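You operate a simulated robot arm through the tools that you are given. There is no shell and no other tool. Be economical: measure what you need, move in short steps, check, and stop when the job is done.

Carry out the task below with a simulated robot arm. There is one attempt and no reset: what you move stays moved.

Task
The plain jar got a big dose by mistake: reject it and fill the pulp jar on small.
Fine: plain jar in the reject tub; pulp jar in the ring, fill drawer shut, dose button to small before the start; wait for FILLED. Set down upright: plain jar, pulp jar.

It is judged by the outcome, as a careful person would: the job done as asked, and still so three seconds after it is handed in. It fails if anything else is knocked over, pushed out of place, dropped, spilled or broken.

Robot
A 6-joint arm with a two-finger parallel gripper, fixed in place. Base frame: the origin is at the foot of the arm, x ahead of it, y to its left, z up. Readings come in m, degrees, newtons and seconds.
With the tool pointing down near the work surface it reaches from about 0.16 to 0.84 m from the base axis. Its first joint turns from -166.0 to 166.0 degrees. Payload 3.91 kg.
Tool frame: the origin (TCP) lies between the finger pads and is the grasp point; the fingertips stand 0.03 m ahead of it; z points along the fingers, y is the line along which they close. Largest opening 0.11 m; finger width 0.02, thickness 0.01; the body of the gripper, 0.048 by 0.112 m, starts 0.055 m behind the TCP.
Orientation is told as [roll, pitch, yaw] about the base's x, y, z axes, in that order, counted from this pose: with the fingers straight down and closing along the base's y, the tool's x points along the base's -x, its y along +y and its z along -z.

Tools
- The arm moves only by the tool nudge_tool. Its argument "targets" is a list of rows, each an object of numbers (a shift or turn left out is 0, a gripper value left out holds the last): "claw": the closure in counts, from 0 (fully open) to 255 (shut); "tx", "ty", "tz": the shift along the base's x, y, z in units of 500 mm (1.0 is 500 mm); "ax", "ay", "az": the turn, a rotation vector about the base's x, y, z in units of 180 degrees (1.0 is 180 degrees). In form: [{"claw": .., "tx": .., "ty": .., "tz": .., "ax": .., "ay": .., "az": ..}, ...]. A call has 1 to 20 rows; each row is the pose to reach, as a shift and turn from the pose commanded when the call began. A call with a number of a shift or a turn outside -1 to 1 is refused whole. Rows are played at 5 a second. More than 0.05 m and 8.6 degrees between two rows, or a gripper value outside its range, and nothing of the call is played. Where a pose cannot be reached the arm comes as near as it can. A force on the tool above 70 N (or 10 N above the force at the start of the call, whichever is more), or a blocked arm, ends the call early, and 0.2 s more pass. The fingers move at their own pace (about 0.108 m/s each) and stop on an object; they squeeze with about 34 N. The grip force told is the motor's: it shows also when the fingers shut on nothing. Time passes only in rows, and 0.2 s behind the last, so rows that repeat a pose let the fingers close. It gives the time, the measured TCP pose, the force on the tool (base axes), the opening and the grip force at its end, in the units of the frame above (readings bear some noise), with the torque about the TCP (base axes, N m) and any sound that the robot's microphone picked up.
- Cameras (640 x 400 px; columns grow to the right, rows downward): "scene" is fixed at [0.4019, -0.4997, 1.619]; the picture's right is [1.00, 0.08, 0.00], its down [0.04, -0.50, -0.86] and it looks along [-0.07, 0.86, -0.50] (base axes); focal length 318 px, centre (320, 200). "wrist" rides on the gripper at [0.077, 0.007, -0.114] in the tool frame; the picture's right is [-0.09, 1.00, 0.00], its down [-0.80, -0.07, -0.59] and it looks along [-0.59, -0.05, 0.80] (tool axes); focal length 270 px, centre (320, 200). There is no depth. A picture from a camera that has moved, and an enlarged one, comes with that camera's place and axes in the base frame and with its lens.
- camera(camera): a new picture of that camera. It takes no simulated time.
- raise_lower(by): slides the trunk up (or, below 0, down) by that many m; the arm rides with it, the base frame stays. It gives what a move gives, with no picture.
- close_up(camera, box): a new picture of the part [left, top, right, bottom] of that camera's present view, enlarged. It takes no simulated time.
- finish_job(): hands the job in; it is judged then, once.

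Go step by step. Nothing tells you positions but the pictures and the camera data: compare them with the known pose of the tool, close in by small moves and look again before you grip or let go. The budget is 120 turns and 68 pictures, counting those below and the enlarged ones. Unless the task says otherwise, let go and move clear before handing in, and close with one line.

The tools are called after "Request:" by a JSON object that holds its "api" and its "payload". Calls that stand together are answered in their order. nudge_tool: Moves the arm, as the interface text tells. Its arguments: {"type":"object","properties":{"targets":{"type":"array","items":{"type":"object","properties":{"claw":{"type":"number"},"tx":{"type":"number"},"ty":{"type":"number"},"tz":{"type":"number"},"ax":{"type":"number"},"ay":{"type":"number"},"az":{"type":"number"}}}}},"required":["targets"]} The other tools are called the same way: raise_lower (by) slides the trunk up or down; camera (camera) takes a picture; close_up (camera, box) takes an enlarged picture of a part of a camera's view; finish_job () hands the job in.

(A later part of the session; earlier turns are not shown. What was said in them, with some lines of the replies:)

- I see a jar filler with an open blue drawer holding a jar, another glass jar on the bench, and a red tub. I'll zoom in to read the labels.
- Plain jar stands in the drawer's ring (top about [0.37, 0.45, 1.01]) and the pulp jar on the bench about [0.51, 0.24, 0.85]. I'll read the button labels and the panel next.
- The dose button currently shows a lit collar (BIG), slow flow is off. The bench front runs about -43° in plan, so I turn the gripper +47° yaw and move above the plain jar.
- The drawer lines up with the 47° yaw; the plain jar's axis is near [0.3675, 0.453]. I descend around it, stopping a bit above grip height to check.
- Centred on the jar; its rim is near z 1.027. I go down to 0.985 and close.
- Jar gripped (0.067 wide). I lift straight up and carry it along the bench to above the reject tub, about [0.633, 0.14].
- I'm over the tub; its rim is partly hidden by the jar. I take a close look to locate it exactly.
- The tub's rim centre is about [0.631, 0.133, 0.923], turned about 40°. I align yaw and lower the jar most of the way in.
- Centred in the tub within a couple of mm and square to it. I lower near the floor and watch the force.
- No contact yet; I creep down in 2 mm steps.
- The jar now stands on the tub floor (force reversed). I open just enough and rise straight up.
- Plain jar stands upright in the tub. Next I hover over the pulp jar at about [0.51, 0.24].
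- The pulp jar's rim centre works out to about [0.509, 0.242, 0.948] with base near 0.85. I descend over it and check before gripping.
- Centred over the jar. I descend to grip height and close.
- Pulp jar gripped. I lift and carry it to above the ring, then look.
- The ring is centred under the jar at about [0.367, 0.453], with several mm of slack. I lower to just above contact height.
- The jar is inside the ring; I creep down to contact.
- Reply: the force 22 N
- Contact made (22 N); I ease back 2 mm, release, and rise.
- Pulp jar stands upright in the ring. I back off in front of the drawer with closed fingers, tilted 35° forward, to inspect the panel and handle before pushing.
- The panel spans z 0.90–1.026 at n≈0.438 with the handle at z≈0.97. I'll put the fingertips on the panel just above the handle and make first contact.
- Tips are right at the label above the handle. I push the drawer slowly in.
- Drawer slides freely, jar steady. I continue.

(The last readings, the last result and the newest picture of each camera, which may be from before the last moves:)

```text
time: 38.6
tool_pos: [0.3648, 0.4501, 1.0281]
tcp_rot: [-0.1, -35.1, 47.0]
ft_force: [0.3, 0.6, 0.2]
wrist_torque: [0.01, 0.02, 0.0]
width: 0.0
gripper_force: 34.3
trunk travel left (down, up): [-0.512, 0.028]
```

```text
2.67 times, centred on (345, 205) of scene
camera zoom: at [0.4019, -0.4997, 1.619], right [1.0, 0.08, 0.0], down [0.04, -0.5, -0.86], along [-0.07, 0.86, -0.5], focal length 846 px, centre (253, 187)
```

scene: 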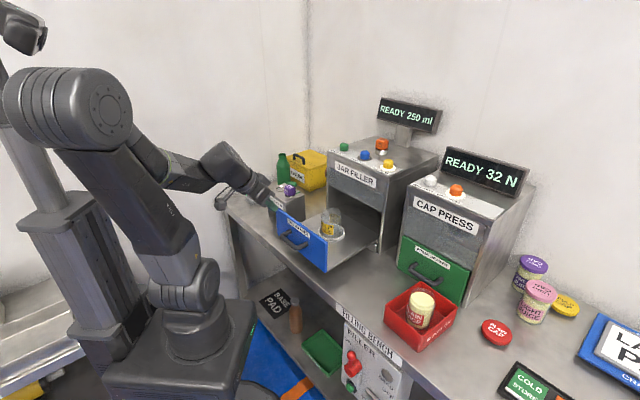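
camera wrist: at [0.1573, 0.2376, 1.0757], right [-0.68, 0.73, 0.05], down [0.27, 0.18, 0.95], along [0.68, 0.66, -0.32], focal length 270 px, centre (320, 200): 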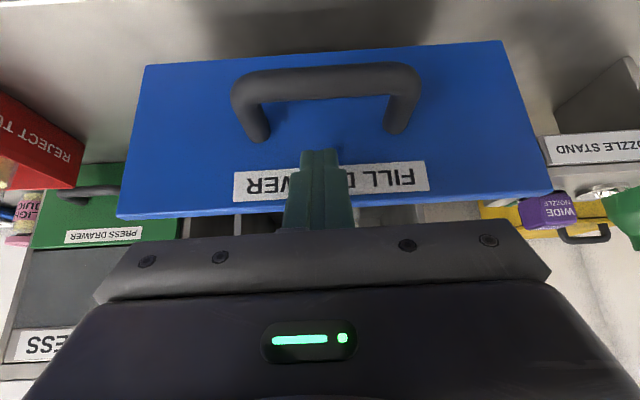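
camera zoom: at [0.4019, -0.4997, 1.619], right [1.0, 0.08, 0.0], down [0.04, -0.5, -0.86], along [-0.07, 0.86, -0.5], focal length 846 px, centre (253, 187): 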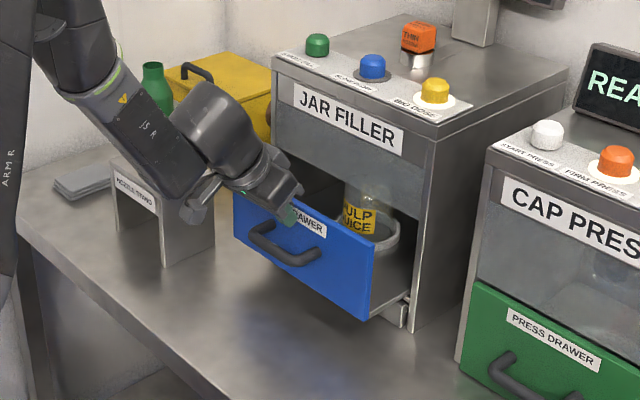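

Continuing, jar fine; about 9 cm to go.

Request:
{"api": "nudge_tool", "payload": {"targets": [{"claw": 255, "tx": 0.014, "ty": 0.015}, {"tx": 0.03, "ty": 0.032}, {"tx": 0.044, "ty": 0.047}, {"tx": 0.058, "ty": 0.062}, {"tx": 0.072, "ty": 0.077}, {"tx": 0.085, "ty": 0.091}, {"tx": 0.085, "ty": 0.091}]}}

Request:
{"api": "close_up", "payload": {"camera": "scene", "box": [270, 130, 420, 280]}}

Request:
{"api": "camera", "payload": {"camera": "wrist"}}

```text
time: 40.2
tool_pos: [0.406, 0.4967, 1.0293]
tcp_rot: [0.0, -35.1, 47.0]
ft_force: [0.1, 0.2, -0.1]
wrist_torque: [0.01, 0.0, 0.0]
width: 0.0001
gripper_force: 33.8
trunk travel left (down, up): [-0.512, 0.028]
```

```text
2.67 times, centred on (345, 205) of scene
camera zoom: at [0.4019, -0.4997, 1.619], right [1.0, 0.08, 0.0], down [0.04, -0.5, -0.86], along [-0.07, 0.86, -0.5], focal length 846 px, centre (253, 187)
```

zoom: 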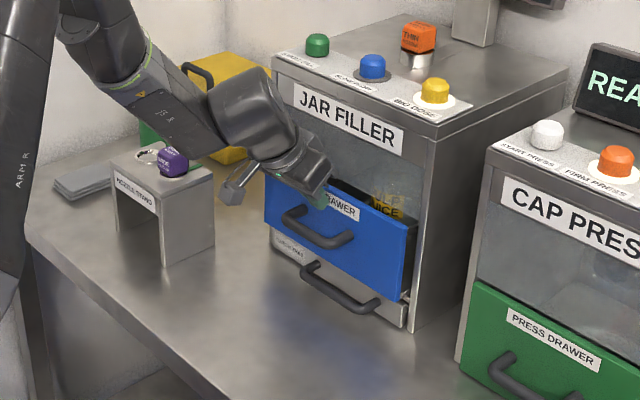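

```text
26 pictures are left
camera wrist: at [0.3153, 0.4078, 1.0775], right [-0.68, 0.73, 0.05], down [0.27, 0.18, 0.95], along [0.68, 0.66, -0.32], focal length 270 px, centre (320, 200)
```

wrist: 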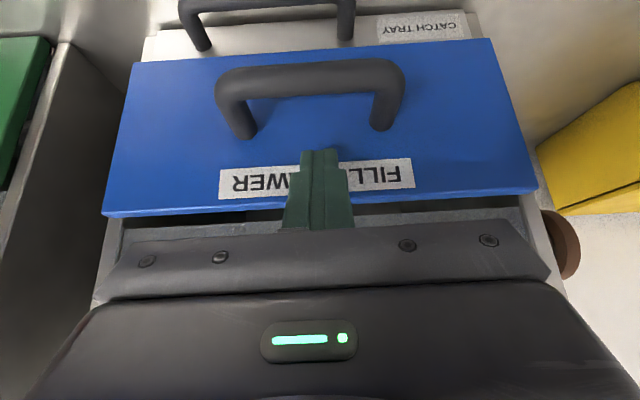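

A few cm remain; I creep the rest until it stops.

Request:
{"api": "nudge_tool", "payload": {"targets": [{"claw": 255, "tx": 0.01, "ty": 0.0107}, {"tx": 0.02, "ty": 0.0214}, {"tx": 0.03, "ty": 0.0322}, {"tx": 0.036, "ty": 0.0386}, {"tx": 0.042, "ty": 0.045}, {"tx": 0.042, "ty": 0.045}]}}

Request:
{"api": "close_up", "payload": {"camera": "scene", "box": [270, 130, 420, 280]}}

```text
time: 41.4
tool_pos: [0.4186, 0.5081, 1.0253]
tcp_rot: [-0.4, -34.2, 46.9]
ft_force: [-42.1, -32.8, 16.8]
wrist_torque: [-0.27, 0.56, 0.12]
width: 0.0
gripper_force: 33.5
trunk travel left (down, up): [-0.512, 0.028]
stopped in row 6: the force on the tool passed its limit at 74 N (the readings are from after the stop); the commanded pose is now the measured one
```

```text
2.67 times, centred on (345, 205) of scene
camera zoom: at [0.4019, -0.4997, 1.619], right [1.0, 0.08, 0.0], down [0.04, -0.5, -0.86], along [-0.07, 0.86, -0.5], focal length 846 px, centre (253, 187)
```

zoom: 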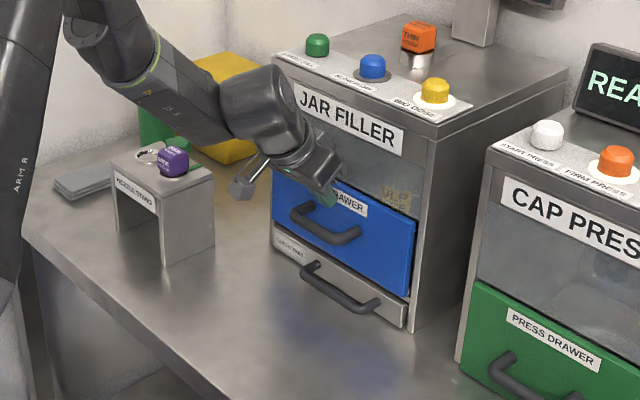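

The fill drawer is shut flush. I back off, rise, straighten the tool and look at the buttons.

Request:
{"api": "nudge_tool", "payload": {"targets": [{"claw": 255, "tx": -0.03, "ty": -0.032}, {"tx": -0.082, "ty": -0.088, "tz": 0.02}, {"tx": -0.1, "ty": -0.107, "tz": 0.1}, {"tx": -0.1, "ty": -0.107, "tz": 0.19}, {"tx": -0.1, "ty": -0.107, "tz": 0.28}, {"tx": -0.1, "ty": -0.107, "tz": 0.36, "ax": -0.025, "ay": 0.023}, {"tx": -0.1, "ty": -0.107, "tz": 0.44, "ax": -0.053, "ay": 0.049}, {"tx": -0.1, "ty": -0.107, "tz": 0.51, "ax": -0.08, "ay": 0.075}, {"tx": -0.1, "ty": -0.107, "tz": 0.58, "ax": -0.11, "ay": 0.103}, {"tx": -0.1, "ty": -0.107, "tz": 0.61, "ax": -0.139, "ay": 0.13}, {"tx": -0.05, "ty": -0.057, "tz": 0.61, "ax": -0.139, "ay": 0.13}, {"tx": 0.0, "ty": -0.0, "tz": 0.61, "ax": -0.139, "ay": 0.13}, {"tx": 0.032, "ty": 0.032, "tz": 0.61, "ax": -0.139, "ay": 0.13}, {"tx": 0.032, "ty": 0.032, "tz": 0.61, "ax": -0.139, "ay": 0.13}]}}

Request:
{"api": "camera", "payload": {"camera": "wrist"}}

Request:
{"api": "close_up", "payload": {"camera": "scene", "box": [300, 90, 460, 190]}}

```text
time: 44.4
tool_pos: [0.4364, 0.5228, 1.3184]
tcp_rot: [-0.2, -0.2, 46.9]
ft_force: [0.2, -0.1, -0.3]
wrist_torque: [0.0, 0.03, -0.02]
width: 0.0002
gripper_force: 33.5
out of reach, approached as far as the arm can: row 13, 14
trunk travel left (down, up): [-0.512, 0.028]
```

```text
24 pictures are left
camera wrist: at [0.3794, 0.473, 1.4323], right [-0.67, 0.74, 0.0], down [0.6, 0.54, 0.6], along [0.45, 0.4, -0.8], focal length 270 px, centre (320, 200)
```

wrist: 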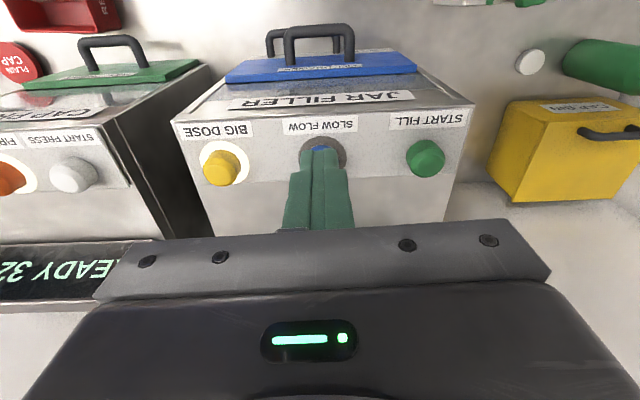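

```text
4.00 times, centred on (380, 140) of scene
camera zoom: at [0.4019, -0.4997, 1.619], right [1.0, 0.08, 0.0], down [0.04, -0.5, -0.86], along [-0.07, 0.86, -0.5], focal length 1270 px, centre (80, 440)
```

zoom: 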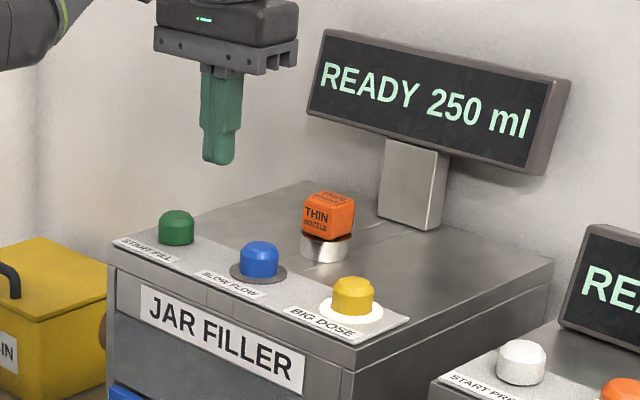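

Buttons: BIG DOSE top about [0.5495, 0.490, 1.20], START about [0.402, 0.629, 1.205]. I move to hover over the dose button.

Request:
{"api": "nudge_tool", "payload": {"targets": [{"claw": 255, "tx": 0.0, "ty": 0.0, "tz": -0.06}, {"tx": 0.07, "ty": -0.02, "tz": -0.08}, {"tx": 0.15, "ty": -0.045, "tz": -0.1}, {"tx": 0.23, "ty": -0.068, "tz": -0.12}, {"tx": 0.23, "ty": -0.068, "tz": -0.13}, {"tx": 0.23, "ty": -0.068, "tz": -0.13}]}}

Request:
{"api": "camera", "payload": {"camera": "wrist"}}

Request:
{"api": "close_up", "payload": {"camera": "scene", "box": [320, 100, 440, 190]}}

```text
time: 45.8
tool_pos: [0.553, 0.4905, 1.2549]
tcp_rot: [-0.1, 0.0, 46.9]
ft_force: [-0.6, -0.8, -0.5]
wrist_torque: [-0.05, -0.03, 0.0]
width: 0.0
gripper_force: 33.7
trunk travel left (down, up): [-0.512, 0.028]
```

```text
22 pictures are left
camera wrist: at [0.4963, 0.4401, 1.3694], right [-0.67, 0.74, 0.0], down [0.6, 0.54, 0.59], along [0.44, 0.39, -0.8], focal length 270 px, centre (320, 200)
```

wrist: 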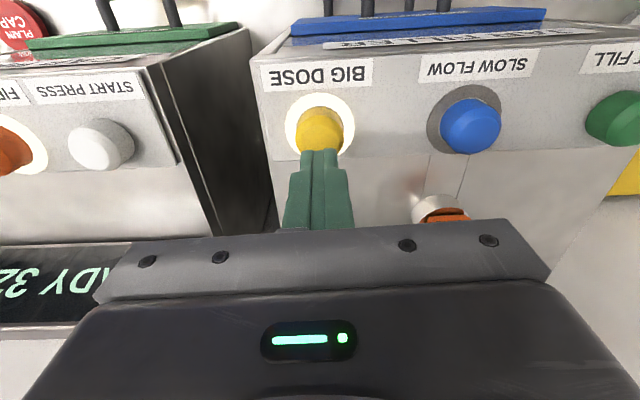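

```text
4.44 times, centred on (380, 145) of scene
camera zoom: at [0.4019, -0.4997, 1.619], right [1.0, 0.08, 0.0], down [0.04, -0.5, -0.86], along [-0.07, 0.86, -0.5], focal length 1411 px, centre (53, 444)
```

zoom: 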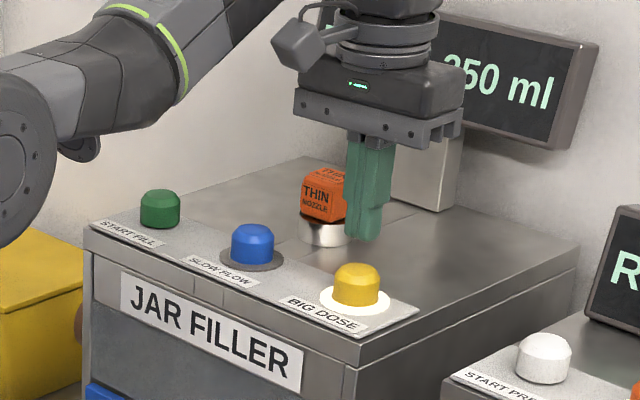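

The tip is a few mm off the button centre; I correct and come down gently, reading the force.

Request:
{"api": "nudge_tool", "payload": {"targets": [{"claw": 255, "tx": -0.008, "ty": -0.007}, {"tx": -0.008, "ty": -0.007, "tz": -0.015}, {"tx": -0.008, "ty": -0.007, "tz": -0.025}, {"tx": -0.008, "ty": -0.007, "tz": -0.033}, {"tx": -0.008, "ty": -0.007, "tz": -0.033}]}}

Request:
{"api": "close_up", "payload": {"camera": "scene", "box": [320, 90, 450, 190]}}

```text
time: 47.0
tool_pos: [0.5484, 0.486, 1.2376]
tcp_rot: [-0.2, 0.0, 46.9]
ft_force: [0.0, 0.2, -0.3]
wrist_torque: [-0.07, 0.01, 0.03]
width: 0.0001
gripper_force: 34.3
trunk travel left (down, up): [-0.512, 0.028]
```

```text
4.00 times, centred on (385, 140) of scene
camera zoom: at [0.4019, -0.4997, 1.619], right [1.0, 0.08, 0.0], down [0.04, -0.5, -0.86], along [-0.07, 0.86, -0.5], focal length 1270 px, centre (60, 440)
```

zoom: 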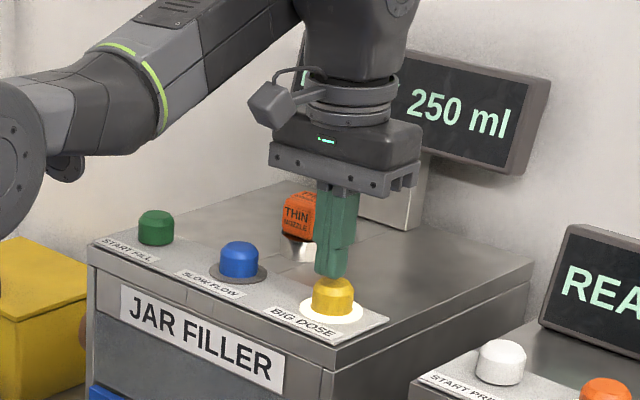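

Right on top of the button, almost touching. I press in small steps.

Request:
{"api": "nudge_tool", "payload": {"targets": [{"claw": 255, "tz": -0.004}, {"tz": -0.008}, {"tz": -0.012}, {"tz": -0.016}, {"tz": -0.016}]}}

Request:
{"api": "close_up", "payload": {"camera": "scene", "box": [320, 90, 450, 190]}}

```text
time: 48.2
tool_pos: [0.548, 0.4849, 1.2305]
tcp_rot: [-0.3, 0.1, 46.9]
ft_force: [0.0, -0.4, 1.1]
wrist_torque: [0.02, 0.02, -0.01]
width: 0.0
gripper_force: 33.7
trunk travel left (down, up): [-0.512, 0.028]
```

```text
4.00 times, centred on (385, 140) of scene
camera zoom: at [0.4019, -0.4997, 1.619], right [1.0, 0.08, 0.0], down [0.04, -0.5, -0.86], along [-0.07, 0.86, -0.5], focal length 1270 px, centre (60, 440)
```

zoom: 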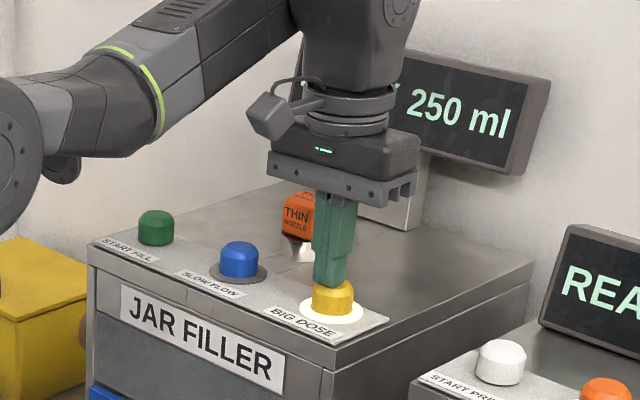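

Request:
{"api": "nudge_tool", "payload": {"targets": [{"claw": 255, "tx": 0.004, "tz": -0.004}, {"tx": 0.004, "tz": -0.007}, {"tx": 0.004, "tz": -0.01}, {"tx": 0.004, "tz": -0.01}]}}

```text
time: 49.2
tool_pos: [0.5494, 0.485, 1.2255]
tcp_rot: [-0.3, 0.0, 47.0]
ft_force: [0.3, 1.4, 2.1]
wrist_torque: [0.03, -0.03, 0.03]
width: 0.0
gripper_force: 33.4
trunk travel left (down, up): [-0.512, 0.028]
heard: click
```

I heard a click; I rise and check the display.

Request:
{"api": "nudge_tool", "payload": {"targets": [{"claw": 255, "tz": 0.02}, {"tz": 0.06}, {"tz": 0.1}, {"tz": 0.1}]}}

Request:
{"api": "close_up", "payload": {"camera": "scene", "box": [320, 90, 450, 190]}}

```text
time: 50.2
tool_pos: [0.5488, 0.4844, 1.2742]
tcp_rot: [-0.2, -0.1, 46.9]
ft_force: [0.4, -0.2, -0.8]
wrist_torque: [-0.01, 0.01, 0.0]
width: 0.0
gripper_force: 33.5
out of reach, approached as far as the arm can: row 3, 4
trunk travel left (down, up): [-0.512, 0.028]
```

```text
4.00 times, centred on (385, 140) of scene
camera zoom: at [0.4019, -0.4997, 1.619], right [1.0, 0.08, 0.0], down [0.04, -0.5, -0.86], along [-0.07, 0.86, -0.5], focal length 1270 px, centre (60, 440)
```

zoom: 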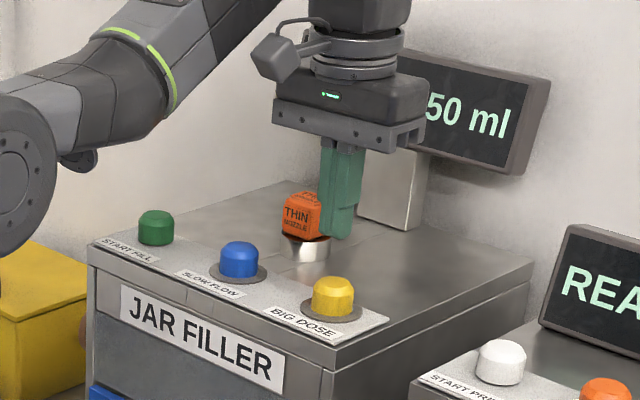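

The collar has gone dark: dose is small now. I move, pulled slightly forward of the nozzle, to hover over START FILL.

Request:
{"api": "nudge_tool", "payload": {"targets": [{"claw": 255, "tx": -0.041, "ty": -0.044, "tz": -0.015}, {"tx": -0.1, "ty": 0.012, "tz": -0.02}, {"tx": -0.16, "ty": 0.07, "tz": -0.02}, {"tx": -0.22, "ty": 0.127, "tz": -0.02}, {"tx": -0.275, "ty": 0.18, "tz": -0.02}, {"tx": -0.312, "ty": 0.24, "tz": -0.02}, {"tx": -0.296, "ty": 0.282, "tz": -0.025}, {"tx": -0.296, "ty": 0.282, "tz": -0.03}, {"tx": -0.296, "ty": 0.282, "tz": -0.03}]}}

Request:
{"api": "camera", "payload": {"camera": "wrist"}}

Request:
{"api": "close_up", "payload": {"camera": "scene", "box": [310, 90, 440, 190]}}

```text
time: 52.2
tool_pos: [0.3946, 0.6108, 1.2585]
tcp_rot: [-0.1, -0.2, 46.9]
ft_force: [-0.4, 0.5, 0.1]
wrist_torque: [-0.01, 0.02, 0.0]
width: 0.0
gripper_force: 33.8
out of reach, approached as far as the arm can: row 7, 8, 9
trunk travel left (down, up): [-0.512, 0.028]
```

```text
17 pictures are left
camera wrist: at [0.3371, 0.5619, 1.3728], right [-0.67, 0.74, 0.0], down [0.6, 0.54, 0.6], along [0.45, 0.4, -0.8], focal length 270 px, centre (320, 200)
```

wrist: 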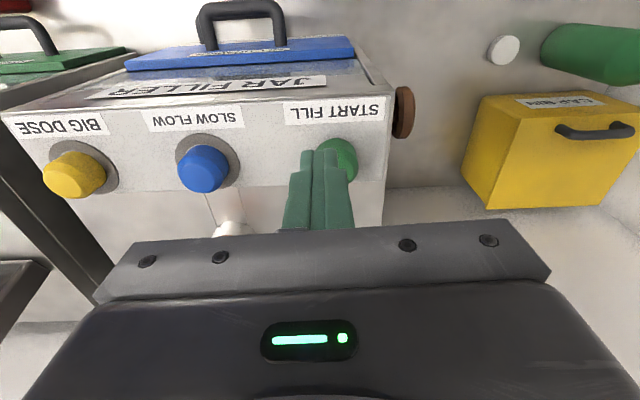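

```text
4.00 times, centred on (375, 140) of scene
camera zoom: at [0.4019, -0.4997, 1.619], right [1.0, 0.08, 0.0], down [0.04, -0.5, -0.86], along [-0.07, 0.86, -0.5], focal length 1270 px, centre (100, 440)
```

zoom: 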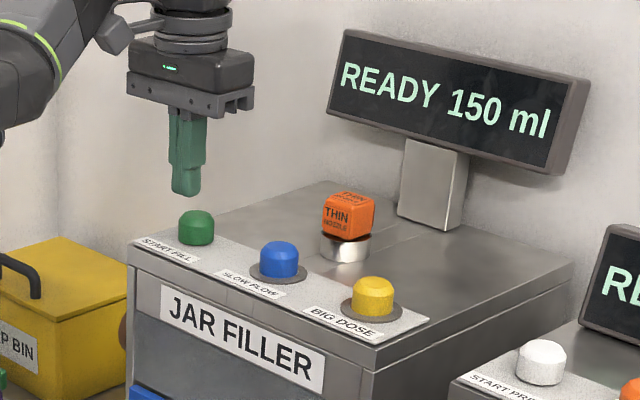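

Display reads READY 150 ml. START is at the edge of reach, so I raise the trunk slightly for margin.

Request:
{"api": "raise_lower", "payload": {"by": 0.027}}

```text
time: 52.9
tool_pos: [0.3948, 0.6123, 1.2846]
tcp_rot: [-0.3, -0.1, 46.9]
ft_force: [0.5, 0.3, 0.1]
wrist_torque: [0.02, 0.01, -0.03]
width: 0.0
gripper_force: 34.0
trunk travel left (down, up): [-0.539, 0.001]
```

Request:
{"api": "nudge_tool", "payload": {"targets": [{"claw": 255, "tz": -0.03}, {"tz": -0.06}, {"tz": -0.07}, {"tz": -0.07}]}}

```text
time: 53.9
tool_pos: [0.3932, 0.6129, 1.2511]
tcp_rot: [-0.2, -0.1, 46.9]
ft_force: [0.1, -0.1, 0.7]
wrist_torque: [-0.01, -0.02, -0.03]
width: 0.0
gripper_force: 33.6
trunk travel left (down, up): [-0.539, 0.001]
```

Commanded equals measured now. I shift to the button centre at [0.399, 0.630] and go down a little.

Request:
{"api": "nudge_tool", "payload": {"targets": [{"claw": 255, "tx": 0.006, "ty": 0.018, "tz": -0.005}, {"tx": 0.01, "ty": 0.034, "tz": -0.01}, {"tx": 0.01, "ty": 0.034, "tz": -0.018}, {"tx": 0.01, "ty": 0.034, "tz": -0.018}]}}

Request:
{"api": "camera", "payload": {"camera": "wrist"}}

Request:
{"api": "close_up", "payload": {"camera": "scene", "box": [310, 110, 390, 170]}}

```text
time: 54.9
tool_pos: [0.3989, 0.6278, 1.2423]
tcp_rot: [-0.2, -0.2, 46.9]
ft_force: [0.3, -0.4, -0.1]
wrist_torque: [0.02, 0.0, 0.0]
width: 0.0
gripper_force: 33.8
trunk travel left (down, up): [-0.539, 0.001]
```

```text
15 pictures are left
camera wrist: at [0.3419, 0.5789, 1.3557], right [-0.67, 0.74, 0.0], down [0.6, 0.54, 0.6], along [0.45, 0.4, -0.8], focal length 270 px, centre (320, 200)
```

wrist: 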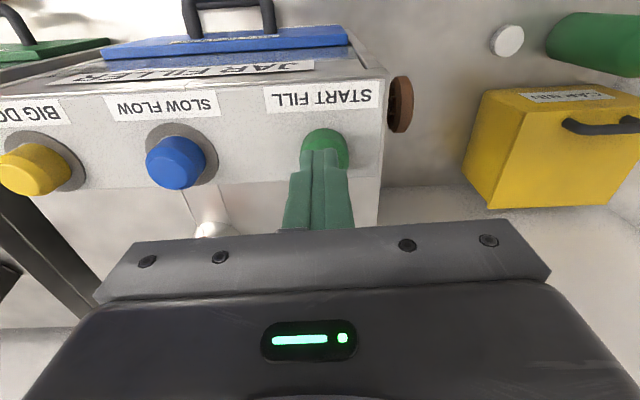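

```text
6.67 times, centred on (350, 140) of scene
camera zoom: at [0.4019, -0.4997, 1.619], right [1.0, 0.08, 0.0], down [0.04, -0.5, -0.86], along [-0.07, 0.86, -0.5], focal length 2116 px, centre (120, 600)
```

zoom: 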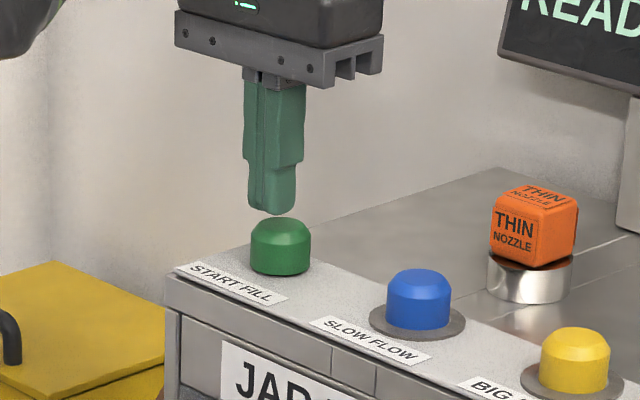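

Nearly aligned; I nudge 3 mm and press step by step.

Request:
{"api": "nudge_tool", "payload": {"targets": [{"claw": 255, "tx": 0.005, "ty": 0.001, "tz": -0.008}, {"tx": 0.005, "ty": 0.001, "tz": -0.016}, {"tx": 0.005, "ty": 0.001, "tz": -0.022}, {"tx": 0.005, "ty": 0.001, "tz": -0.026}, {"tx": 0.005, "ty": 0.001, "tz": -0.03}, {"tx": 0.005, "ty": 0.001, "tz": -0.03}]}}

```text
time: 56.3
tool_pos: [0.4032, 0.6299, 1.2277]
tcp_rot: [-0.2, -0.2, 46.9]
ft_force: [-0.1, -0.9, 1.9]
wrist_torque: [-0.03, 0.02, 0.0]
width: 0.0
gripper_force: 33.6
trunk travel left (down, up): [-0.539, 0.001]
```

Request:
{"api": "nudge_tool", "payload": {"targets": [{"claw": 255, "tz": -0.003}, {"tz": -0.006}, {"tz": -0.009}, {"tz": -0.009}]}}

```text
time: 57.3
tool_pos: [0.4018, 0.6283, 1.2238]
tcp_rot: [-0.2, -0.3, 46.9]
ft_force: [0.2, 0.1, 10.2]
wrist_torque: [0.03, 0.0, 0.01]
width: 0.0
gripper_force: 34.0
trunk travel left (down, up): [-0.539, 0.001]
heard: click
```

Clicked. I rise clear and wait a bit, then check the display.

Request:
{"api": "nudge_tool", "payload": {"targets": [{"claw": 255, "tz": 0.02}, {"tx": -0.02, "ty": -0.022, "tz": 0.05}, {"tx": -0.06, "ty": -0.064, "tz": 0.06}, {"tx": -0.12, "ty": -0.128, "tz": 0.06}, {"tx": -0.16, "ty": -0.171, "tz": 0.06}, {"tx": -0.16, "ty": -0.171, "tz": 0.06}, {"tx": -0.16, "ty": -0.171, "tz": 0.06}, {"tx": -0.16, "ty": -0.171, "tz": 0.06}, {"tx": -0.16, "ty": -0.171, "tz": 0.06}, {"tx": -0.16, "ty": -0.171, "tz": 0.06}]}}

Request:
{"api": "close_up", "payload": {"camera": "scene", "box": [280, 80, 460, 260]}}

```text
time: 59.5
tool_pos: [0.3221, 0.5432, 1.2517]
tcp_rot: [-0.2, -0.2, 46.9]
ft_force: [0.6, -0.4, -0.2]
wrist_torque: [0.0, 0.01, 0.01]
width: 0.0
gripper_force: 33.8
trunk travel left (down, up): [-0.539, 0.001]
```

```text
2.22 times, centred on (370, 170) of scene
camera zoom: at [0.4019, -0.4997, 1.619], right [1.0, 0.08, 0.0], down [0.04, -0.5, -0.86], along [-0.07, 0.86, -0.5], focal length 706 px, centre (209, 267)
```

zoom: 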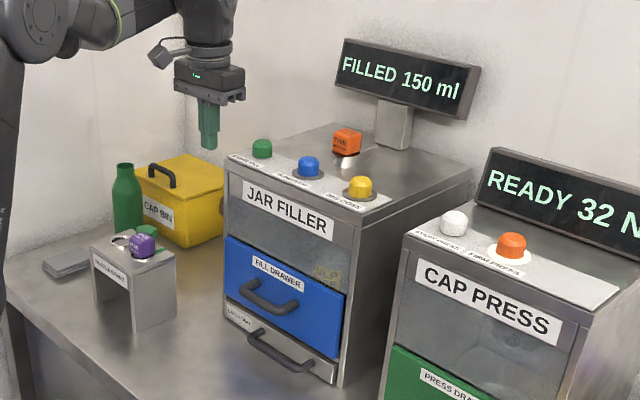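

The display reads FILLED 150 ml. One last look at the whole scene.

Request:
{"api": "camera", "payload": {"camera": "scene"}}

```text
12 pictures are left
```

scene: 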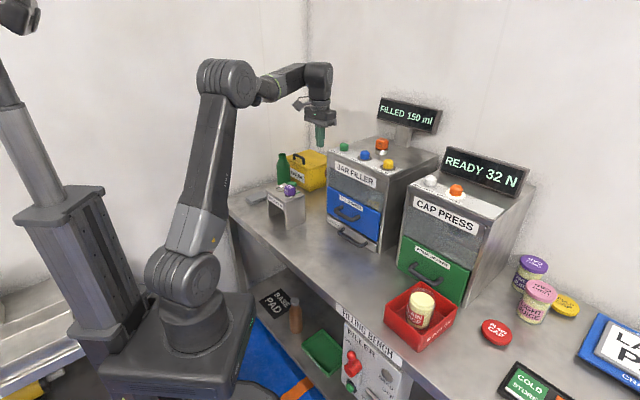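

Everything is in place: the plain jar is upright in the tub, the drawer is shut, the display says FILLED 150 ml, and the arm is clear. I hand in.

Request:
{"api": "finish_job", "payload": {}}

```text
The job is handed in.
```

The plain jar is upright in the reject tub, and the pulp jar is in the ring with the fill drawer shut, filled on the small dose (display: FILLED 150 ml).
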